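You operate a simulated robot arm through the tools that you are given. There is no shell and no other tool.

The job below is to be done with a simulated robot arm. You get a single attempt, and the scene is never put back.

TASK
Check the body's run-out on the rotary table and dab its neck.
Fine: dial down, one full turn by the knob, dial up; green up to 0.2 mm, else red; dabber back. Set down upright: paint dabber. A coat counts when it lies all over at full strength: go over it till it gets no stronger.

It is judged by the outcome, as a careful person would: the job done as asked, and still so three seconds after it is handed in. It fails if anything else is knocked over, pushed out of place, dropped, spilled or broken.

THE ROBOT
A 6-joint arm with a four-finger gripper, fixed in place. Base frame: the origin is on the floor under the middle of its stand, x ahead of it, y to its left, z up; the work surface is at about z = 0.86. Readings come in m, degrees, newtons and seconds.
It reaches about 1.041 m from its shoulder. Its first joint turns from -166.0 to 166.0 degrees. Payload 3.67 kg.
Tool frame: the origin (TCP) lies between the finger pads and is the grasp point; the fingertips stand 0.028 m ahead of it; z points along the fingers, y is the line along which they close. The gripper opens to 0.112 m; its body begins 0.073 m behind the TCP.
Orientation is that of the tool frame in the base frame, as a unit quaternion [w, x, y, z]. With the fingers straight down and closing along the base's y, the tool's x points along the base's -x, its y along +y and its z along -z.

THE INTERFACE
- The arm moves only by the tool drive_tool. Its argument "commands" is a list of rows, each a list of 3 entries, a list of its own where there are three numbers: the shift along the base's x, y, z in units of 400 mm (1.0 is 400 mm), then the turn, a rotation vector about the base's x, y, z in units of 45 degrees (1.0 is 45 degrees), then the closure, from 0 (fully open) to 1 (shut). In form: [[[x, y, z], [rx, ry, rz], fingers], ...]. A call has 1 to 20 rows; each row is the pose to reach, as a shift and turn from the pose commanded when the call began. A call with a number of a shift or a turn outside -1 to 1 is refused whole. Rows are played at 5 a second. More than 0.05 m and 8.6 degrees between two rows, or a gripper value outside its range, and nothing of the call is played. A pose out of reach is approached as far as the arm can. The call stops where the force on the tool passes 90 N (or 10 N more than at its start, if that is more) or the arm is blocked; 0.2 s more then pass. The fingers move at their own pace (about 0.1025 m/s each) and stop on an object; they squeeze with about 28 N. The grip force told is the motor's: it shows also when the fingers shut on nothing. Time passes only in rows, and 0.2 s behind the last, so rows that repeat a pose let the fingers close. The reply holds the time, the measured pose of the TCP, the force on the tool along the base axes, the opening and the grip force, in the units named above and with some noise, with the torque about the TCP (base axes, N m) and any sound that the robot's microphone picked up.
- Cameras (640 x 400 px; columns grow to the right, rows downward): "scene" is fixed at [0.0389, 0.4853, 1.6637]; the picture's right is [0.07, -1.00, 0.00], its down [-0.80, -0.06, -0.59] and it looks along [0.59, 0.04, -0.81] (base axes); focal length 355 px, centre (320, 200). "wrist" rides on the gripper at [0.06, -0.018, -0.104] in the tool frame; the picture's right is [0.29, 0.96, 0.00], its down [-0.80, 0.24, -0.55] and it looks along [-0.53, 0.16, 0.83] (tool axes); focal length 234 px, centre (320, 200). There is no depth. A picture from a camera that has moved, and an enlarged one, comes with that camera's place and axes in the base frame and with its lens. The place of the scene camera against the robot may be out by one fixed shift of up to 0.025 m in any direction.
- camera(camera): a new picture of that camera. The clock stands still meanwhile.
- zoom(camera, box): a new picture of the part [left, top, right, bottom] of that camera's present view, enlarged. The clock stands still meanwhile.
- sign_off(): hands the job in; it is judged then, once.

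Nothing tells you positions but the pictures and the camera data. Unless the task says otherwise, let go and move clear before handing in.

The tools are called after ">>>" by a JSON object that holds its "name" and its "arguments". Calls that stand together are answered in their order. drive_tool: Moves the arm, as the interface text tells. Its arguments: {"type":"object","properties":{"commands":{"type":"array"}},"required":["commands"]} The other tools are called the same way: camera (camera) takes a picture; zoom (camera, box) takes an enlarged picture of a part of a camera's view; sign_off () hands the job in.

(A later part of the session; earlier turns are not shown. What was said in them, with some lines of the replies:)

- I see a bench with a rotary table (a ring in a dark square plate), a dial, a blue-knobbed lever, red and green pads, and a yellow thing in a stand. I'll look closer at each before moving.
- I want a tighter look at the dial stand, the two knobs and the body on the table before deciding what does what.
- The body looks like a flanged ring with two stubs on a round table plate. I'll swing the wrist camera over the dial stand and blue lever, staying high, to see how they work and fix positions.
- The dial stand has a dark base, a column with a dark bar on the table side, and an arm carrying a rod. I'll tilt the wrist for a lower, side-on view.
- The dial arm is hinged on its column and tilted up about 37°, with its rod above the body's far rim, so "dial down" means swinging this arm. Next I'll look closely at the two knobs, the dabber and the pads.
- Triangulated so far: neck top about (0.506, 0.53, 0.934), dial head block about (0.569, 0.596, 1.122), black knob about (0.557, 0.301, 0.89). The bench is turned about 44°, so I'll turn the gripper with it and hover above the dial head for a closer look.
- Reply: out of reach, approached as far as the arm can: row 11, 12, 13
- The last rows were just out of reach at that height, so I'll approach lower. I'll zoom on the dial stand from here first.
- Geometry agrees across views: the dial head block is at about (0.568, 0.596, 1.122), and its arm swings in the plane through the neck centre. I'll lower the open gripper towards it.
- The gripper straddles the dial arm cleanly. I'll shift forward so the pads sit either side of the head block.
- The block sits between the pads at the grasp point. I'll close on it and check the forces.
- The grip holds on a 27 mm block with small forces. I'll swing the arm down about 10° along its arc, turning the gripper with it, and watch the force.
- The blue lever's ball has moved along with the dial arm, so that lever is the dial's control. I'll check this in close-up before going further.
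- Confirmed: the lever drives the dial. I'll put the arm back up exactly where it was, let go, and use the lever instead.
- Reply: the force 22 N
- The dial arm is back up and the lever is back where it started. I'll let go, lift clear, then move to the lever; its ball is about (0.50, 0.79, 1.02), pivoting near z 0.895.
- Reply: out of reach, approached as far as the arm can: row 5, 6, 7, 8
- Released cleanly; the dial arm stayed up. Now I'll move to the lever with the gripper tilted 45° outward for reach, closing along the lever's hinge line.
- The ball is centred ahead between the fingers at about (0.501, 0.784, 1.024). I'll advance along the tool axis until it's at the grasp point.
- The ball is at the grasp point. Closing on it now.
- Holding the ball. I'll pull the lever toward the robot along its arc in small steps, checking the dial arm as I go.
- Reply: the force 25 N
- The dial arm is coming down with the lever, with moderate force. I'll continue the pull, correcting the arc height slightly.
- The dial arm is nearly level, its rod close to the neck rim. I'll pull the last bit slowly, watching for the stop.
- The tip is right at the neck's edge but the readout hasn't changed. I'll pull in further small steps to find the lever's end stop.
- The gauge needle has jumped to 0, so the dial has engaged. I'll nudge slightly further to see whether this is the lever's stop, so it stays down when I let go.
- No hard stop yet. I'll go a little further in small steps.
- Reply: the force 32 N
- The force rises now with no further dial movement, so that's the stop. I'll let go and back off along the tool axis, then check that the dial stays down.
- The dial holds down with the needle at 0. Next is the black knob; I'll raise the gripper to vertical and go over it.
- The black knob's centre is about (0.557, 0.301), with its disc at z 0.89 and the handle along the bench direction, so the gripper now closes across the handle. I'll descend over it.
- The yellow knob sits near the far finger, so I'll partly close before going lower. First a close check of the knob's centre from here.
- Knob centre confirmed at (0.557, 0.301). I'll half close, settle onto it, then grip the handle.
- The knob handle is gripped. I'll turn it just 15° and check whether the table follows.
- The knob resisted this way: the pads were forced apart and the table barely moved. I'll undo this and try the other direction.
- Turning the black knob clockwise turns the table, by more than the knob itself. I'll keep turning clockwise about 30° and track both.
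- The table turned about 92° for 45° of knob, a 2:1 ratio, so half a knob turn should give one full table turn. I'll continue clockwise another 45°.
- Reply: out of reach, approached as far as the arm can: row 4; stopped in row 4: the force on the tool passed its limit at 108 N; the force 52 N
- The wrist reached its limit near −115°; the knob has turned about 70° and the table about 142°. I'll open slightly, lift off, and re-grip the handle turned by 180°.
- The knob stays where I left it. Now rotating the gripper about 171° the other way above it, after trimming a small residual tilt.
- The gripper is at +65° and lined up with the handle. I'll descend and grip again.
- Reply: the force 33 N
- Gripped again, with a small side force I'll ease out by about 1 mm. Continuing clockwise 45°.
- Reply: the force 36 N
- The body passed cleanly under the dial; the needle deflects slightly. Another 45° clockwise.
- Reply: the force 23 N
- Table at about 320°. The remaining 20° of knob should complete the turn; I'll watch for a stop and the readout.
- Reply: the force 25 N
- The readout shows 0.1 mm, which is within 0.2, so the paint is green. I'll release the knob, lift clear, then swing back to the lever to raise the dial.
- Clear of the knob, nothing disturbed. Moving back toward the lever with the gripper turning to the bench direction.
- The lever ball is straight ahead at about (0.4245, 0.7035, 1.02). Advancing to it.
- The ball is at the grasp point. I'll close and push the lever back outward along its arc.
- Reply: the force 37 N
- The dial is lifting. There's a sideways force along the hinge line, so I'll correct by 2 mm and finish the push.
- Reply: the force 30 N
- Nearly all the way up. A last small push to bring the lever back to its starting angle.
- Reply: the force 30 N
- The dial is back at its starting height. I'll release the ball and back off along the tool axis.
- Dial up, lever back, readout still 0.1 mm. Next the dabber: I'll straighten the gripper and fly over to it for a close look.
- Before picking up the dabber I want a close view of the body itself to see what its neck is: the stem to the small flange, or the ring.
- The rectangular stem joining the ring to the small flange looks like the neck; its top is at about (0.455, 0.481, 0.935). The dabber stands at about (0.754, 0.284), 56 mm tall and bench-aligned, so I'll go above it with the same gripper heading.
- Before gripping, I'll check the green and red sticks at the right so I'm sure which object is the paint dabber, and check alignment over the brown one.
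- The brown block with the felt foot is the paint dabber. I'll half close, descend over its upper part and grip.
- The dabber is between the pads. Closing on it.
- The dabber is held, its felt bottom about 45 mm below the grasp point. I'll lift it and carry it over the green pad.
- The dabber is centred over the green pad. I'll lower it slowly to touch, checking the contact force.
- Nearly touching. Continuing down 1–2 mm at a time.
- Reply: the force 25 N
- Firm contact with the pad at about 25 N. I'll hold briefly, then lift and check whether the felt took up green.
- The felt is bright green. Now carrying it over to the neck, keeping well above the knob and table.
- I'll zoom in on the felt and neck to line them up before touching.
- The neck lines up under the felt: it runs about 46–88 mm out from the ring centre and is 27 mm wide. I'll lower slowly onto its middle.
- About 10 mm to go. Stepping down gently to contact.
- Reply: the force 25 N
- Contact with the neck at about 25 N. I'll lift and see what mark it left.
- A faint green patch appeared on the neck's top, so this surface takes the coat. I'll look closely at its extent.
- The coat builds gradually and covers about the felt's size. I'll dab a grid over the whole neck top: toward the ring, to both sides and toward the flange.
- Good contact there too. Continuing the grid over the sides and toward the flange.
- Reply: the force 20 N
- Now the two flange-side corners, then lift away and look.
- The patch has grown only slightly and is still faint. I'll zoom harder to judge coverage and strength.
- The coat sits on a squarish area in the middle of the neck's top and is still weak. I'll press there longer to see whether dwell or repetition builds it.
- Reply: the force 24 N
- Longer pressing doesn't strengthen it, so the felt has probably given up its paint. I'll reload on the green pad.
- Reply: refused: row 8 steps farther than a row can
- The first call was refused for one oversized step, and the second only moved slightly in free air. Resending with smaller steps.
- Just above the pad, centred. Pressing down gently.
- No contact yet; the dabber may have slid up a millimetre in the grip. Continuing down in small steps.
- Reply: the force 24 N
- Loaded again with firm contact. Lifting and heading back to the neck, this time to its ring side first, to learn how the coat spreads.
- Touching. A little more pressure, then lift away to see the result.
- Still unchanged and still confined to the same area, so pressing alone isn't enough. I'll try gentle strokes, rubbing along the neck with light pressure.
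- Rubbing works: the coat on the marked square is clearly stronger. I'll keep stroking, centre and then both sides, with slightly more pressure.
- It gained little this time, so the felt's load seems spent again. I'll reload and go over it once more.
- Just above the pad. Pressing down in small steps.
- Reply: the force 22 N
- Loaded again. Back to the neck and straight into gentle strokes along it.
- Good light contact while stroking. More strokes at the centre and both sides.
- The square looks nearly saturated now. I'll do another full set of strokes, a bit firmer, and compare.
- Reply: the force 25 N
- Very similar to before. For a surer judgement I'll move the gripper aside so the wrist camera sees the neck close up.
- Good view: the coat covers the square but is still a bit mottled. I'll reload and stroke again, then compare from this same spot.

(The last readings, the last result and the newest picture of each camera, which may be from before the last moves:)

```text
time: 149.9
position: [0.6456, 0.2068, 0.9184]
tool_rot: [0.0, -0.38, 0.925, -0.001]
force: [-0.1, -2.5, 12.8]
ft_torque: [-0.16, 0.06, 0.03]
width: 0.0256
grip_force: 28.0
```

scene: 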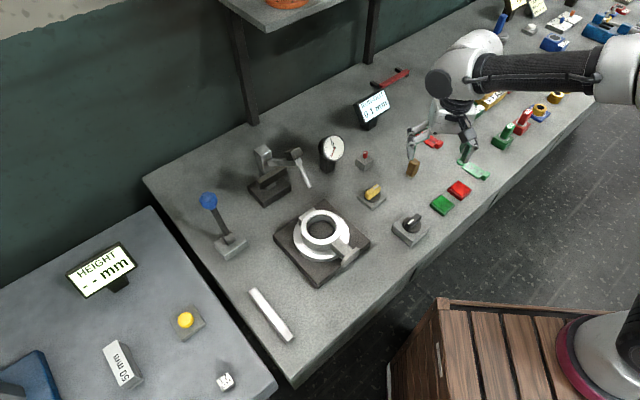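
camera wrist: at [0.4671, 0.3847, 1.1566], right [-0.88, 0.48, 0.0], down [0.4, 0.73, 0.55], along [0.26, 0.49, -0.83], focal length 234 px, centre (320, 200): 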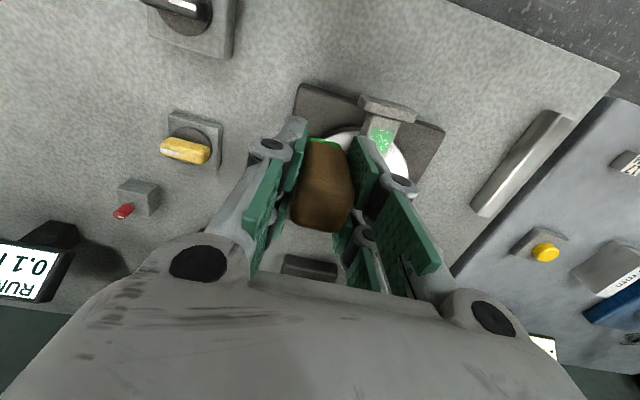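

Loaded. Returning to the neck for another full round of strokes.

>>> {"name": "drive_tool", "arguments": {"commands": [[[0, 0, -0.001], [0, 0, 0], 1.0], [[0, 0, 0.1], [0, 0, 0], 1.0], [[0, 0, 0.2], [0, 0, 0], 1.0], [[-0.03, 0.045, 0.28], [0, 0, 0], 1.0], [[-0.09, 0.135, 0.28], [0, 0, 0], 1.0], [[-0.15, 0.22, 0.28], [0, 0, 0], 1.0], [[-0.21, 0.305, 0.28], [0, 0, 0], 1.0], [[-0.27, 0.39, 0.28], [0, 0, 0], 1.0], [[-0.33, 0.475, 0.28], [0, 0, 0], 1.0], [[-0.39, 0.56, 0.28], [0, 0, 0], 1.0], [[-0.44, 0.63, 0.28], [0, 0, 0], 1.0], [[-0.4732, 0.6772, 0.25], [0, 0, 0], 1.0], [[-0.4732, 0.6772, 0.19], [0, 0, 0], 1.0], [[-0.4732, 0.6772, 0.172], [0, 0, 0], 1.0], [[-0.4732, 0.6772, 0.16], [0, 0, 0], 1.0], [[-0.4622, 0.6887, 0.16], [0, 0, 0], 1.0], [[-0.4732, 0.6772, 0.16], [0, 0, 0], 1.0], [[-0.4862, 0.6636, 0.16], [0, 0, 0], 1.0], [[-0.4732, 0.6772, 0.16], [0, 0, 0], 1.0]]}}

>>> {"name": "drive_tool", "arguments": {"commands": [[[0.011, 0.0115, 0], [0, 0, 0], 1.0], [[0, 0, 0], [0, 0, 0], 1.0], [[-0.013, -0.0136, 0], [0, 0, 0], 1.0], [[0, 0, 0], [0, 0, 0], 1.0], [[0, 0, 0.011], [0, 0, 0], 1.0], [[-0.0073, 0.0069, 0.011], [0, 0, 0], 1.0], [[-0.0073, 0.0069, 0], [0, 0, 0], 1.0], [[0.0037, 0.0184, 0], [0, 0, 0], 1.0], [[-0.0073, 0.0069, 0], [0, 0, 0], 1.0], [[-0.0203, -0.0067, 0], [0, 0, 0], 1.0], [[-0.0073, 0.0069, 0], [0, 0, 0], 1.0], [[-0.0073, 0.0069, 0.011], [0, 0, 0], 1.0], [[0.0073, -0.0069, 0.011], [0, 0, 0], 1.0], [[0.0073, -0.0069, 0], [0, 0, 0], 1.0], [[0.0183, 0.0046, 0], [0, 0, 0], 1.0], [[0.0073, -0.0069, 0], [0, 0, 0], 1.0], [[-0.0057, -0.0205, 0], [0, 0, 0], 1.0], [[0.0073, -0.0069, 0], [0, 0, 0], 1.0], [[0.0073, -0.0069, 0.02], [0, 0, 0], 1.0], [[0, 0, 0.1], [0, 0, 0], 1.0]]}}

>>> {"name": "drive_tool", "arguments": {"commands": [[[0.0, 0.0, 0.07], [0, 0, 0], 1.0], [[0.05, -0.05, 0.08], [0, 0, 0], 1.0], [[0.0987, -0.1002, 0.081], [0, 0, 0], 1.0], [[0.0987, -0.1002, 0.081], [0, 0, 0], 1.0]]}}

>>> {"name": "zoom", "arguments": {"camera": "wrist", "box": [365, 110, 405, 155]}}

>>> {"name": "zoom", "arguments": {"camera": "scene", "box": [335, 238, 349, 252]}}

```text
time: 153.9
position: [0.4556, 0.4776, 0.9812]
tool_rot: [-0.001, -0.38, 0.925, -0.001]
force: [-3.8, -4.0, 13.6]
ft_torque: [-0.19, 0.19, -0.01]
width: 0.0251
grip_force: 27.7
```

```text
time: 158.1
position: [0.457, 0.4782, 1.0207]
tool_rot: [-0.002, -0.38, 0.925, -0.001]
force: [0.6, -0.3, 0.1]
ft_torque: [-0.03, 0.01, 0.0]
width: 0.025
grip_force: 27.9
```

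```text
time: 159.1
position: [0.4954, 0.4393, 1.0544]
tool_rot: [-0.001, -0.379, 0.925, -0.001]
force: [0.2, -0.1, 0.3]
ft_torque: [0.0, 0.0, -0.01]
width: 0.0254
grip_force: 27.5
```

```text
8.89 times, centred on (385, 132) of wrist
camera zoom: at [0.4676, 0.3851, 1.1573], right [-0.88, 0.48, 0.0], down [0.4, 0.73, 0.55], along [0.26, 0.49, -0.83], focal length 2082 px, centre (-258, 800)
```

zoom: 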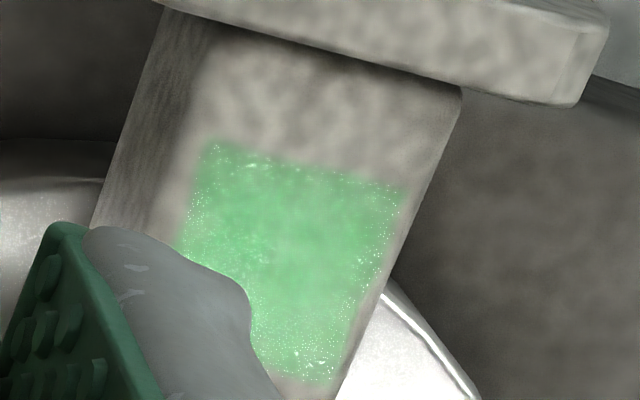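

```text
16.00 times, centred on (342, 245) of scene
camera zoom: at [0.0389, 0.4853, 1.6637], right [0.07, -1.0, 0.0], down [-0.8, -0.06, -0.59], along [0.59, 0.04, -0.81], focal length 5678 px, centre (-32, -520)
```

zoom: 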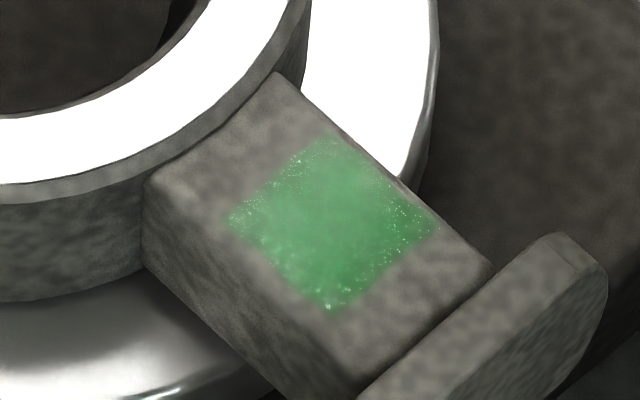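

That round clearly made it greener and more even, so it isn't at full strength yet. I'll go on with longer strokes.

>>> {"name": "drive_tool", "arguments": {"commands": [[[-0.05, 0.05, -0.05], [0, 0, 0], 1.0], [[-0.0987, 0.1002, -0.1], [0, 0, 0], 1.0], [[-0.0987, 0.1002, -0.165], [0, 0, 0], 1.0], [[-0.0987, 0.1002, -0.1815], [0, 0, 0], 1.0], [[-0.0877, 0.1117, -0.182], [0, 0, 0], 1.0], [[-0.1117, 0.0866, -0.182], [0, 0, 0], 1.0], [[-0.0877, 0.1117, -0.182], [0, 0, 0], 1.0], [[-0.1117, 0.0866, -0.182], [0, 0, 0], 1.0], [[-0.0877, 0.1117, -0.182], [0, 0, 0], 1.0], [[-0.1117, 0.0866, -0.182], [0, 0, 0], 1.0], [[-0.0877, 0.1117, -0.182], [0, 0, 0], 1.0], [[-0.1117, 0.0866, -0.182], [0, 0, 0], 1.0], [[-0.0877, 0.1117, -0.182], [0, 0, 0], 1.0], [[-0.1117, 0.0866, -0.182], [0, 0, 0], 1.0], [[-0.0877, 0.1117, -0.182], [0, 0, 0], 1.0], [[-0.0987, 0.1002, -0.182], [0, 0, 0], 1.0], [[-0.0987, 0.1002, -0.17], [0, 0, 0], 1.0]]}}

>>> {"name": "drive_tool", "arguments": {"commands": [[[-0.0073, 0.0069, 0], [0, 0, 0], 1.0], [[-0.0073, 0.0069, -0.012], [0, 0, 0], 1.0], [[0.0037, 0.0184, -0.012], [0, 0, 0], 1.0], [[-0.0203, -0.0067, -0.012], [0, 0, 0], 1.0], [[0.0037, 0.0184, -0.012], [0, 0, 0], 1.0], [[-0.0203, -0.0067, -0.012], [0, 0, 0], 1.0], [[0.0037, 0.0184, -0.012], [0, 0, 0], 1.0], [[-0.0073, 0.0069, -0.012], [0, 0, 0], 1.0], [[-0.0073, 0.0069, 0], [0, 0, 0], 1.0], [[0.0073, -0.0069, 0], [0, 0, 0], 1.0], [[0.0073, -0.0069, -0.012], [0, 0, 0], 1.0], [[0.0183, 0.0046, -0.012], [0, 0, 0], 1.0], [[-0.0057, -0.0205, -0.012], [0, 0, 0], 1.0], [[0.0183, 0.0046, -0.012], [0, 0, 0], 1.0], [[-0.0057, -0.0205, -0.012], [0, 0, 0], 1.0], [[0.0183, 0.0046, -0.012], [0, 0, 0], 1.0], [[0.0073, -0.0069, -0.012], [0, 0, 0], 1.0], [[0.0073, -0.0069, 0.0], [0, 0, 0], 1.0], [[0, 0, 0.09], [0, 0, 0], 1.0]]}}

>>> {"name": "drive_tool", "arguments": {"commands": [[[0.0, 0.0, 0.07], [0, 0, 0], 1.0], [[0.05, -0.05, 0.08], [0, 0, 0], 1.0], [[0.0987, -0.1002, 0.08], [0, 0, 0], 1.0], [[0.0987, -0.1002, 0.08], [0, 0, 0], 1.0]]}}

>>> {"name": "zoom", "arguments": {"camera": "wrist", "box": [365, 110, 405, 155]}}

>>> {"name": "zoom", "arguments": {"camera": "scene", "box": [335, 238, 349, 252]}}

```text
time: 162.7
position: [0.4562, 0.4787, 0.9851]
tool_rot: [-0.002, -0.379, 0.925, -0.001]
force: [-0.1, 0.0, -0.5]
ft_torque: [-0.02, 0.01, -0.02]
width: 0.0254
grip_force: 28.0
```

```text
time: 166.7
position: [0.4558, 0.48, 1.0212]
tool_rot: [-0.002, -0.38, 0.925, -0.001]
force: [0.1, -0.3, 0.4]
ft_torque: [0.01, -0.01, 0.0]
width: 0.0252
grip_force: 27.8
```

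```text
time: 167.7
position: [0.4967, 0.4397, 1.0544]
tool_rot: [-0.001, -0.379, 0.925, -0.001]
force: [0.3, -0.2, -1.4]
ft_torque: [-0.01, 0.0, 0.01]
width: 0.0251
grip_force: 27.9
```

```text
8.89 times, centred on (385, 132) of wrist
camera zoom: at [0.468, 0.3849, 1.1569], right [-0.88, 0.48, 0.0], down [0.4, 0.73, 0.55], along [0.26, 0.49, -0.83], focal length 2082 px, centre (-258, 800)
```

zoom: 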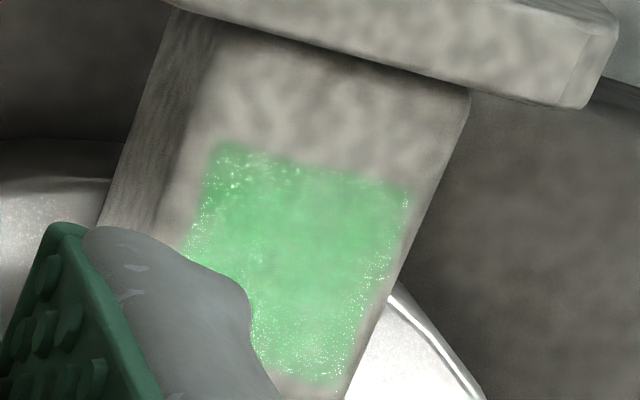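

```text
16.00 times, centred on (342, 245) of scene
camera zoom: at [0.0389, 0.4853, 1.6637], right [0.07, -1.0, 0.0], down [-0.8, -0.06, -0.59], along [0.59, 0.04, -0.81], focal length 5678 px, centre (-32, -520)
```

zoom: 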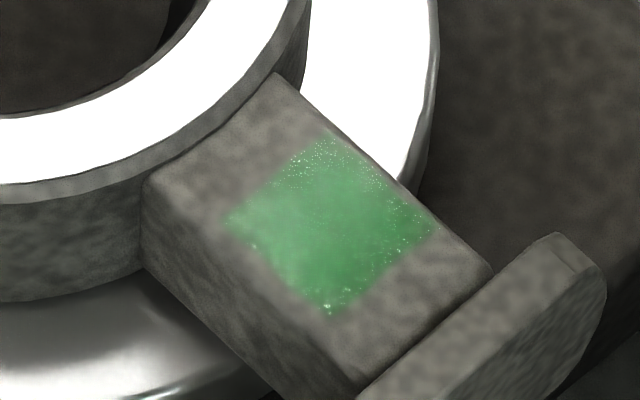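

Without a reload it looks about the same. One more reload and a long set of strokes to check whether it can still get stronger.

>>> {"name": "drive_tool", "arguments": {"commands": [[[0.05, -0.08, 0], [0, 0, 0], 1.0], [[0.1, -0.16, 0], [0, 0, 0], 1.0], [[0.15, -0.24, 0], [0, 0, 0], 1.0], [[0.2, -0.32, 0], [0, 0, 0], 1.0], [[0.25, -0.4, -0.02], [0, 0, 0], 1.0], [[0.3, -0.47, -0.05], [0, 0, 0], 1.0], [[0.34, -0.53, -0.1], [0, 0, 0], 1.0], [[0.3745, -0.577, -0.18], [0, 0, 0], 1.0], [[0.3745, -0.577, -0.26], [0, 0, 0], 1.0], [[0.3745, -0.577, -0.32], [0, 0, 0], 1.0], [[0.3745, -0.577, -0.336], [0, 0, 0], 1.0], [[0.3745, -0.577, -0.336], [0, 0, 0], 1.0]]}}

>>> {"name": "drive_tool", "arguments": {"commands": [[[0, 0, -0.003], [0, 0, 0], 1.0], [[0, 0, -0.006], [0, 0, 0], 1.0], [[0, 0, -0.006], [0, 0, 0], 1.0]]}}

```text
time: 170.3
position: [0.6454, 0.2073, 0.9191]
tool_rot: [-0.001, -0.38, 0.925, -0.001]
force: [-0.1, -0.7, -0.7]
ft_torque: [-0.01, 0.0, -0.04]
width: 0.0257
grip_force: 28.4
```

```text
time: 171.1
position: [0.6451, 0.2078, 0.9171]
tool_rot: [-0.001, -0.379, 0.925, 0.0]
force: [0.5, 0.1, -1.0]
ft_torque: [-0.01, 0.01, 0.03]
width: 0.0255
grip_force: 27.9
```

Not quite touching; the dabber has crept up slightly again. A little lower.

>>> {"name": "drive_tool", "arguments": {"commands": [[[0, 0, -0.003], [0, 0, 0], 1.0], [[0, 0, -0.003], [0, 0, 0], 1.0]]}}

>>> {"name": "drive_tool", "arguments": {"commands": [[[0, 0, -0.002], [0, 0, 0], 1.0], [[0, 0, -0.002], [0, 0, 0], 1.0]]}}

```text
time: 171.7
position: [0.6445, 0.2076, 0.9177]
tool_rot: [0.001, -0.38, 0.925, 0.0]
force: [-1.3, -3.0, 17.3]
ft_torque: [-0.14, 0.14, 0.03]
width: 0.0253
grip_force: 28.5
```

```text
time: 172.3
position: [0.6461, 0.2071, 0.9163]
tool_rot: [0.001, -0.38, 0.925, 0.0]
force: [2.0, -2.4, 25.7]
ft_torque: [-0.13, -0.05, 0.02]
width: 0.0252
grip_force: 27.8
```

Loaded firmly. Back to the neck for a long round of strokes.

>>> {"name": "drive_tool", "arguments": {"commands": [[[0, 0, 0.1], [0, 0, 0], 1.0], [[0, 0, 0.2], [0, 0, 0], 1.0], [[-0.03, 0.045, 0.28], [0, 0, 0], 1.0], [[-0.09, 0.135, 0.28], [0, 0, 0], 1.0], [[-0.15, 0.22, 0.28], [0, 0, 0], 1.0], [[-0.21, 0.305, 0.28], [0, 0, 0], 1.0], [[-0.27, 0.39, 0.28], [0, 0, 0], 1.0], [[-0.33, 0.475, 0.28], [0, 0, 0], 1.0], [[-0.39, 0.56, 0.28], [0, 0, 0], 1.0], [[-0.44, 0.63, 0.28], [0, 0, 0], 1.0], [[-0.4732, 0.6772, 0.25], [0, 0, 0], 1.0], [[-0.4732, 0.6772, 0.19], [0, 0, 0], 1.0], [[-0.4732, 0.6772, 0.172], [0, 0, 0], 1.0], [[-0.4732, 0.6772, 0.163], [0, 0, 0], 1.0], [[-0.4622, 0.6887, 0.163], [0, 0, 0], 1.0], [[-0.4862, 0.6636, 0.163], [0, 0, 0], 1.0], [[-0.4622, 0.6887, 0.163], [0, 0, 0], 1.0], [[-0.4862, 0.6636, 0.163], [0, 0, 0], 1.0], [[-0.4732, 0.6772, 0.163], [0, 0, 0], 1.0]]}}

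```text
time: 176.3
position: [0.4567, 0.4789, 0.9801]
tool_rot: [-0.001, -0.38, 0.925, 0.0]
force: [0.2, -0.6, 1.0]
ft_torque: [-0.01, 0.02, 0.03]
width: 0.0254
grip_force: 27.8
```

Contact is very light, so I'll press about 1 mm more and stroke centre and sides.

>>> {"name": "drive_tool", "arguments": {"commands": [[[0, 0, -0.003], [0, 0, 0], 1.0], [[0.011, 0.0115, -0.003], [0, 0, 0], 1.0], [[-0.013, -0.0136, -0.003], [0, 0, 0], 1.0], [[0.011, 0.0115, -0.003], [0, 0, 0], 1.0], [[-0.013, -0.0136, -0.003], [0, 0, 0], 1.0], [[0.011, 0.0115, -0.003], [0, 0, 0], 1.0], [[-0.013, -0.0136, -0.003], [0, 0, 0], 1.0], [[0, 0, -0.003], [0, 0, 0], 1.0], [[0, 0, -0.003], [0, 0, 0], 1.0]]}}

>>> {"name": "drive_tool", "arguments": {"commands": [[[0, 0, 0.011], [0, 0, 0], 1.0], [[-0.0073, 0.0069, 0.011], [0, 0, 0], 1.0], [[-0.0073, 0.0069, -0.001], [0, 0, 0], 1.0], [[0.0037, 0.0184, -0.001], [0, 0, 0], 1.0], [[-0.0203, -0.0067, -0.001], [0, 0, 0], 1.0], [[0.0037, 0.0184, -0.001], [0, 0, 0], 1.0], [[-0.0203, -0.0067, -0.001], [0, 0, 0], 1.0], [[-0.0073, 0.0069, -0.001], [0, 0, 0], 1.0], [[-0.0073, 0.0069, 0.011], [0, 0, 0], 1.0], [[0.0073, -0.0069, 0.011], [0, 0, 0], 1.0], [[0.0073, -0.0069, -0.001], [0, 0, 0], 1.0], [[0.0183, 0.0046, -0.001], [0, 0, 0], 1.0], [[-0.0057, -0.0205, -0.001], [0, 0, 0], 1.0], [[0.0183, 0.0046, -0.001], [0, 0, 0], 1.0], [[-0.0057, -0.0205, -0.001], [0, 0, 0], 1.0], [[0.0073, -0.0069, -0.001], [0, 0, 0], 1.0], [[0.0073, -0.0069, 0.02], [0, 0, 0], 1.0], [[0, 0, 0.11], [0, 0, 0], 1.0]]}}

>>> {"name": "drive_tool", "arguments": {"commands": [[[0.0, 0.0, 0.07], [0, 0, 0], 1.0], [[0.05, -0.05, 0.077], [0, 0, 0], 1.0], [[0.0987, -0.1002, 0.077], [0, 0, 0], 1.0], [[0.0987, -0.1002, 0.077], [0, 0, 0], 1.0]]}}

>>> {"name": "zoom", "arguments": {"camera": "wrist", "box": [365, 110, 405, 155]}}

>>> {"name": "zoom", "arguments": {"camera": "scene", "box": [335, 238, 349, 252]}}

```text
time: 178.3
position: [0.4552, 0.4785, 0.9796]
tool_rot: [-0.001, -0.38, 0.925, -0.001]
force: [-5.6, -7.3, 23.6]
ft_torque: [-0.24, 0.26, -0.01]
width: 0.0256
grip_force: 28.0
```

```text
time: 182.1
position: [0.4554, 0.4786, 1.0221]
tool_rot: [-0.001, -0.38, 0.925, 0.0]
force: [1.1, 0.0, -0.3]
ft_torque: [-0.01, 0.0, -0.01]
width: 0.0252
grip_force: 28.2
```

```text
time: 183.1
position: [0.4963, 0.4387, 1.0542]
tool_rot: [0.0, -0.379, 0.925, 0.0]
force: [-0.4, -1.0, -0.9]
ft_torque: [0.01, -0.01, 0.0]
width: 0.0253
grip_force: 28.3
```

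```text
8.89 times, centred on (385, 132) of wrist
camera zoom: at [0.467, 0.385, 1.1565], right [-0.88, 0.48, 0.0], down [0.4, 0.73, 0.55], along [0.26, 0.49, -0.83], focal length 2082 px, centre (-258, 800)
```

zoom: 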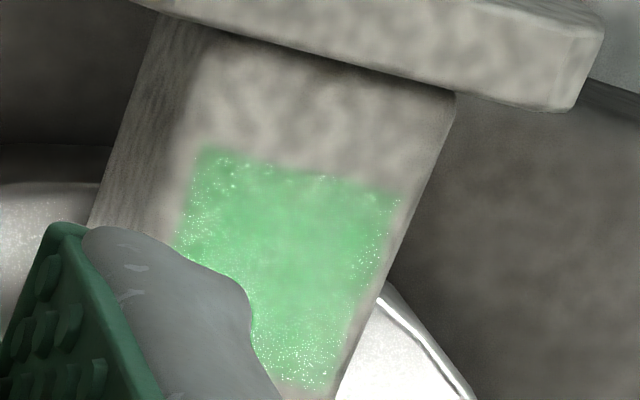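

```text
16.00 times, centred on (342, 245) of scene
camera zoom: at [0.0389, 0.4853, 1.6637], right [0.07, -1.0, 0.0], down [-0.8, -0.06, -0.59], along [0.59, 0.04, -0.81], focal length 5678 px, centre (-32, -520)
```

zoom: 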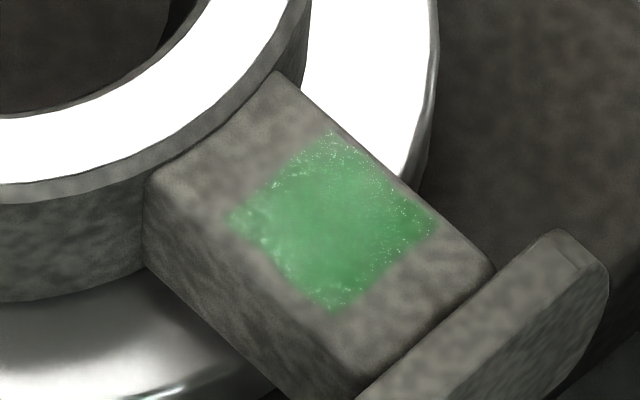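

The last two rounds show no further change, so the coat is at full strength over the whole square. Now I'll take the dabber back to its place at (0.752, 0.285).

>>> {"name": "drive_tool", "arguments": {"commands": [[[0.1, -0.06, 0], [0, 0, 0], 1.0], [[0.2, -0.12, 0], [0, 0, 0], 1.0], [[0.3, -0.18, 0], [0, 0, 0], 1.0], [[0.4, -0.24, 0], [0, 0, 0], 1.0], [[0.5, -0.3, -0.03], [0, 0, 0], 1.0], [[0.58, -0.348, -0.07], [0, 0, 0], 1.0], [[0.64, -0.384, -0.13], [0, 0, 0], 1.0], [[0.64, -0.384, -0.22], [0, 0, 0], 1.0], [[0.64, -0.384, -0.28], [0, 0, 0], 1.0], [[0.64, -0.384, -0.28], [0, 0, 0], 1.0]]}}

>>> {"name": "camera", "arguments": {"camera": "wrist"}}

>>> {"name": "camera", "arguments": {"camera": "scene"}}

```text
time: 185.3
position: [0.7519, 0.2833, 0.9419]
tool_rot: [-0.001, -0.379, 0.925, -0.001]
force: [-0.3, 1.8, -0.4]
ft_torque: [0.0, -0.01, 0.0]
width: 0.0253
grip_force: 28.0
```

```text
taken
camera wrist: at [0.7235, 0.2303, 1.0441], right [-0.88, 0.48, 0.0], down [0.4, 0.73, 0.55], along [0.26, 0.49, -0.83], focal length 234 px, centre (320, 200)
```

wrist: 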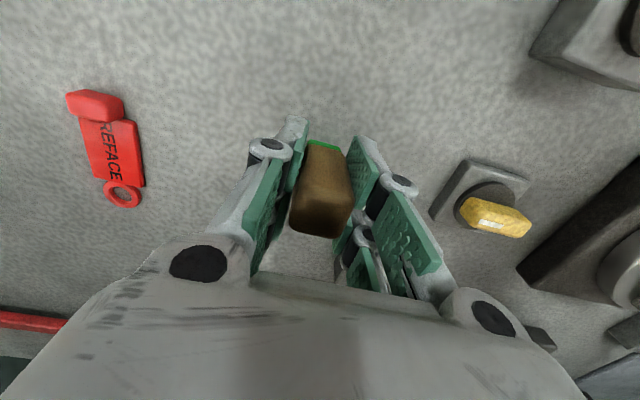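

```text
taken
```

scene: 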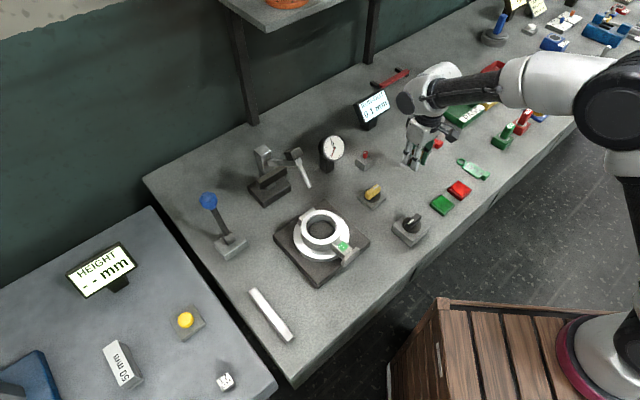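

All is in place. I'll lower the dabber straight down to the bench, feeling for contact.

>>> {"name": "drive_tool", "arguments": {"commands": [[[0.001, 0.004, -0.03], [0, 0, 0], 1.0], [[0.001, 0.004, -0.06], [0, 0, 0], 1.0], [[0.001, 0.004, -0.085], [0, 0, 0], 1.0], [[0.001, 0.004, -0.092], [0, 0, 0], 1.0], [[0.001, 0.004, -0.092], [0, 0, 0], 1.0]]}}

>>> {"name": "drive_tool", "arguments": {"commands": [[[0, 0, -0.004], [0, 0, 0], 1.0], [[0, 0, -0.004], [0, 0, 0], 1.0]]}}

```text
time: 186.5
position: [0.752, 0.2861, 0.9035]
tool_rot: [-0.001, -0.38, 0.925, 0.001]
force: [0.0, -1.2, 0.3]
ft_torque: [-0.01, -0.01, -0.01]
width: 0.0254
grip_force: 27.6
```

```text
time: 187.1
position: [0.7507, 0.286, 0.9034]
tool_rot: [-0.002, -0.379, 0.925, -0.001]
force: [0.5, 0.4, -0.1]
ft_torque: [0.05, 0.01, 0.02]
width: 0.0255
grip_force: 27.8
```

>>> {"name": "drive_tool", "arguments": {"commands": [[[0, 0, -0.003], [0, 0, 0], 1.0], [[0, 0, -0.003], [0, 0, 0], 1.0]]}}

>>> {"name": "drive_tool", "arguments": {"commands": [[[0, 0, -0.002], [0, 0, 0], 1.0], [[0, 0, -0.002], [0, 0, 0], 1.0]]}}

```text
time: 187.7
position: [0.7514, 0.2868, 0.9034]
tool_rot: [-0.001, -0.379, 0.925, 0.0]
force: [-0.3, 0.7, -0.6]
ft_torque: [0.03, 0.02, 0.01]
width: 0.0255
grip_force: 27.9
```

```text
time: 188.3
position: [0.7513, 0.2868, 0.9014]
tool_rot: [-0.001, -0.379, 0.925, -0.001]
force: [-0.7, -0.1, -0.1]
ft_torque: [-0.01, 0.02, -0.01]
width: 0.0256
grip_force: 27.9
```

Still free. Continuing down in sub-millimetre steps until it touches.

>>> {"name": "drive_tool", "arguments": {"commands": [[[0, 0, -0.002], [0, 0, 0], 1.0], [[0, 0, -0.002], [0, 0, 0], 1.0]]}}

>>> {"name": "drive_tool", "arguments": {"commands": [[[0, 0, -0.002], [0, 0, 0], 1.0], [[0, 0, -0.002], [0, 0, 0], 1.0]]}}

>>> {"name": "drive_tool", "arguments": {"commands": [[[0, 0, -0.002], [0, 0, 0], 1.0], [[0, 0, -0.002], [0, 0, 0], 1.0]]}}

```text
time: 188.9
position: [0.7522, 0.2852, 0.9004]
tool_rot: [0.0, -0.38, 0.925, 0.0]
force: [0.0, -0.5, -0.8]
ft_torque: [0.05, 0.02, -0.02]
width: 0.0251
grip_force: 27.6
```

```text
time: 189.5
position: [0.7526, 0.2865, 0.8986]
tool_rot: [-0.001, -0.379, 0.925, 0.0]
force: [0.5, 1.9, -1.7]
ft_torque: [0.05, 0.01, 0.0]
width: 0.0252
grip_force: 27.9
```

```text
time: 190.1
position: [0.7518, 0.2869, 0.8988]
tool_rot: [0.0, -0.379, 0.925, -0.001]
force: [-0.3, 0.1, -0.3]
ft_torque: [0.0, 0.03, 0.01]
width: 0.0255
grip_force: 28.2
```

Still no contact, with the fingertips well clear of the bench. Continuing.

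>>> {"name": "drive_tool", "arguments": {"commands": [[[0, 0, -0.0025], [0, 0, 0], 1.0], [[0, 0, -0.0025], [0, 0, 0], 1.0]]}}

>>> {"name": "drive_tool", "arguments": {"commands": [[[0, 0, -0.0025], [0, 0, 0], 1.0], [[0, 0, -0.0025], [0, 0, 0], 1.0]]}}

>>> {"name": "zoom", "arguments": {"camera": "scene", "box": [390, 125, 440, 185]}}

```text
time: 190.7
position: [0.7526, 0.2857, 0.8985]
tool_rot: [0.0, -0.38, 0.925, 0.0]
force: [0.2, -0.6, 3.5]
ft_torque: [0.03, -0.09, -0.01]
width: 0.0254
grip_force: 28.0
```

```text
time: 191.3
position: [0.7532, 0.2877, 0.8977]
tool_rot: [-0.001, -0.379, 0.925, 0.0]
force: [0.0, -2.1, 18.8]
ft_torque: [-0.07, 0.02, 0.01]
width: 0.0252
grip_force: 28.3
```

```text
6.67 times, centred on (415, 155) of scene
camera zoom: at [0.0389, 0.4853, 1.6637], right [0.07, -1.0, 0.0], down [-0.8, -0.06, -0.59], along [0.59, 0.04, -0.81], focal length 2366 px, centre (-313, 500)
```

zoom: 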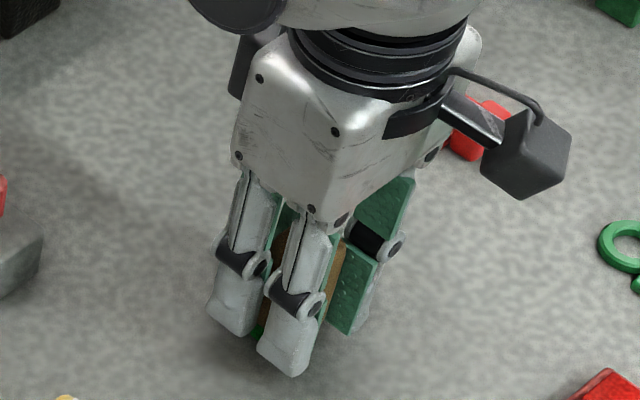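

The dabber stands on the bench. I'll ease the pressure, open gently and lift straight up.

>>> {"name": "drive_tool", "arguments": {"commands": [[[0, 0, 0.002], [0, 0, 0], 1.0], [[0, 0, 0.002], [0, 0, 0], 0.75], [[0, 0, 0.002], [0, 0, 0], 0.6], [[0, 0, 0.002], [0, 0, 0], 0.4], [[0, 0, 0.002], [0, 0, 0], 0.4], [[0, 0, 0.05], [0, 0, 0], 0.4], [[0, 0, 0.12], [0, 0, 0], 0.4], [[0, 0, 0.2], [0, 0, 0], 0.4], [[0, 0, 0.28], [0, 0, 0], 0.3], [[0, 0, 0.28], [0, 0, 0], 0.3]]}}

>>> {"name": "camera", "arguments": {"camera": "wrist"}}

>>> {"name": "zoom", "arguments": {"camera": "scene", "box": [380, 120, 500, 230]}}

```text
time: 193.5
position: [0.7515, 0.2856, 1.0079]
tool_rot: [0.0, -0.38, 0.925, 0.0]
force: [-0.4, -1.3, -1.3]
ft_torque: [0.0, -0.01, -0.03]
width: 0.0785
grip_force: 0.1
```

```text
taken
camera wrist: at [0.7232, 0.2328, 1.1115], right [-0.88, 0.48, 0.0], down [0.4, 0.73, 0.55], along [0.26, 0.49, -0.83], focal length 234 px, centre (320, 200)
```

wrist: 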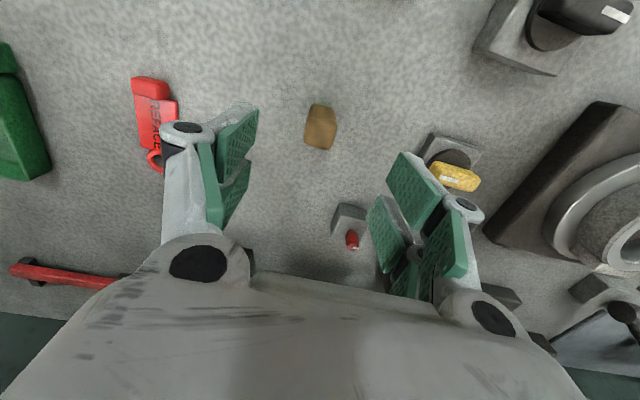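

```text
3.64 times, centred on (440, 175) of scene
camera zoom: at [0.0389, 0.4853, 1.6637], right [0.07, -1.0, 0.0], down [-0.8, -0.06, -0.59], along [0.59, 0.04, -0.81], focal length 1290 px, centre (-116, 291)
```

zoom: 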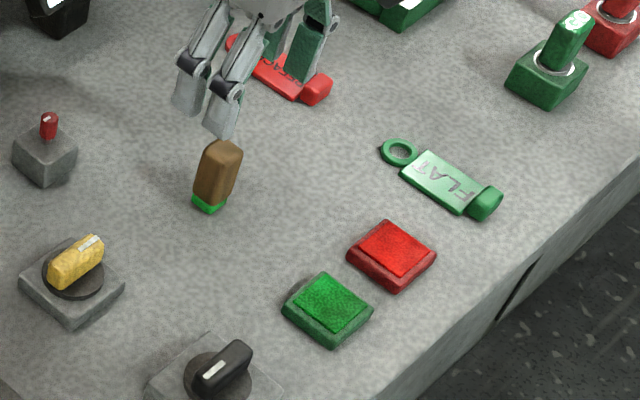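

The dabber stands upright back in its place and the pads are undisturbed. I'll move the arm clear and do a final check.

>>> {"name": "drive_tool", "arguments": {"commands": [[[-0.05, -0.01, 0.08], [0, 0, 0], 0.2], [[-0.12, -0.05, 0.14], [0, 0, 0], 0], [[-0.22, -0.1, 0.18], [0, 0, 0], 0], [[-0.32, -0.16, 0.22], [0, 0, 0], 0], [[-0.42, -0.22, 0.25], [0, 0, 0], 0], [[-0.5, -0.28, 0.28], [0, 0, 0], 0], [[-0.5, -0.28, 0.28], [0, 0, 0], 0]]}}

>>> {"name": "camera", "arguments": {"camera": "scene"}}

>>> {"name": "zoom", "arguments": {"camera": "scene", "box": [320, 225, 370, 275]}}

>>> {"name": "zoom", "arguments": {"camera": "scene", "box": [240, 80, 460, 260]}}

```text
time: 195.1
position: [0.5528, 0.1739, 1.1189]
tool_rot: [-0.001, -0.38, 0.925, -0.001]
force: [-1.0, 0.7, 0.8]
ft_torque: [0.0, -0.03, -0.01]
width: 0.1118
grip_force: 0.0
```

```text
taken
```

scene: 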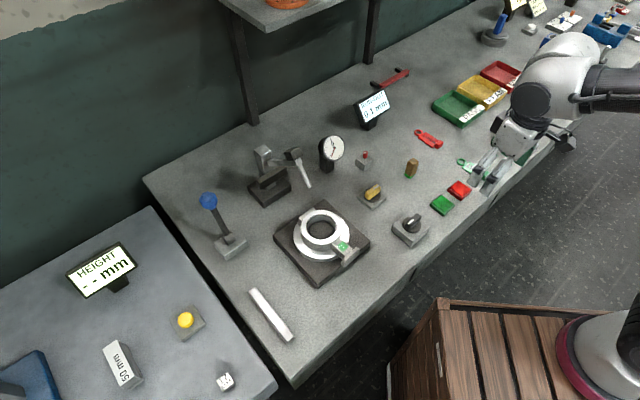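

```text
8.00 times, centred on (345, 250) of scene
camera zoom: at [0.0389, 0.4853, 1.6637], right [0.07, -1.0, 0.0], down [-0.8, -0.06, -0.59], along [0.59, 0.04, -0.81], focal length 2839 px, centre (120, -200)
```

zoom: 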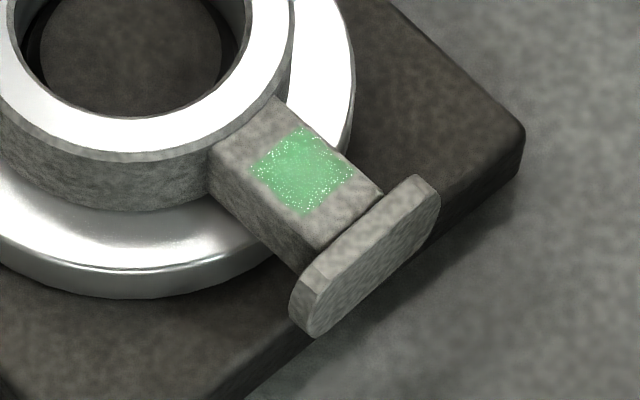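

```text
2.22 times, centred on (350, 170) of scene
camera zoom: at [0.0389, 0.4853, 1.6637], right [0.07, -1.0, 0.0], down [-0.8, -0.06, -0.59], along [0.59, 0.04, -0.81], focal length 789 px, centre (253, 267)
```

zoom: 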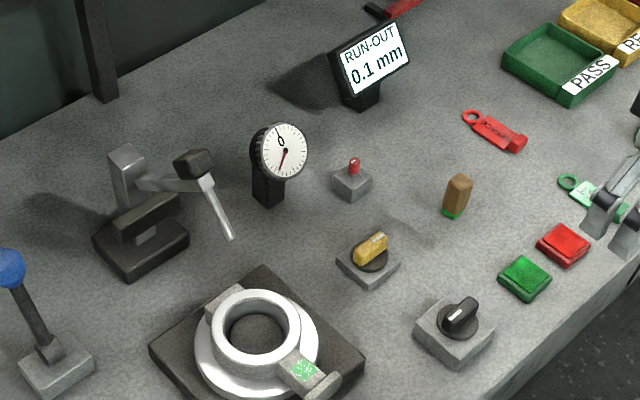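

The dial arm and lever are back up, and the readout holds 0.1 mm. The neck's square is evenly coated green, the dabber stands upright in its place, and nothing else has moved. The arm is clear, so I'm handing in.

>>> {"name": "sign_off", "arguments": {}}

```text
The job is handed in.
```

I checked the body's run-out at 0.1 mm, within the 0.2 mm limit, so I painted its neck green and handed the job in. No verdict came back with the hand-in.

- **Dial:** I lowered it with the blue lever and raised it again afterwards. The lever and arm ended where they started. Before I knew the lever was the control, I moved the dial arm itself about 10° by hand, then put it back.
- **Turn:** The black knob turns the table two degrees for each of its own, so half a knob turn gave one full table turn. The knob's pointer now faces the opposite way from the start.
- **Neck:** I took the neck to be the block between the ring and the small flange. Pressing alone left only a faint mark, so I stroked it and reloaded from the green pad three times. The coat covers the square marked area, and the last two rounds made no visible difference. I judged full strength by eye; the coat still looks paler than the pad.
- **Dabber:** It is standing upright, back in its place. The arm is clear, and in the final pictures nothing else had moved.
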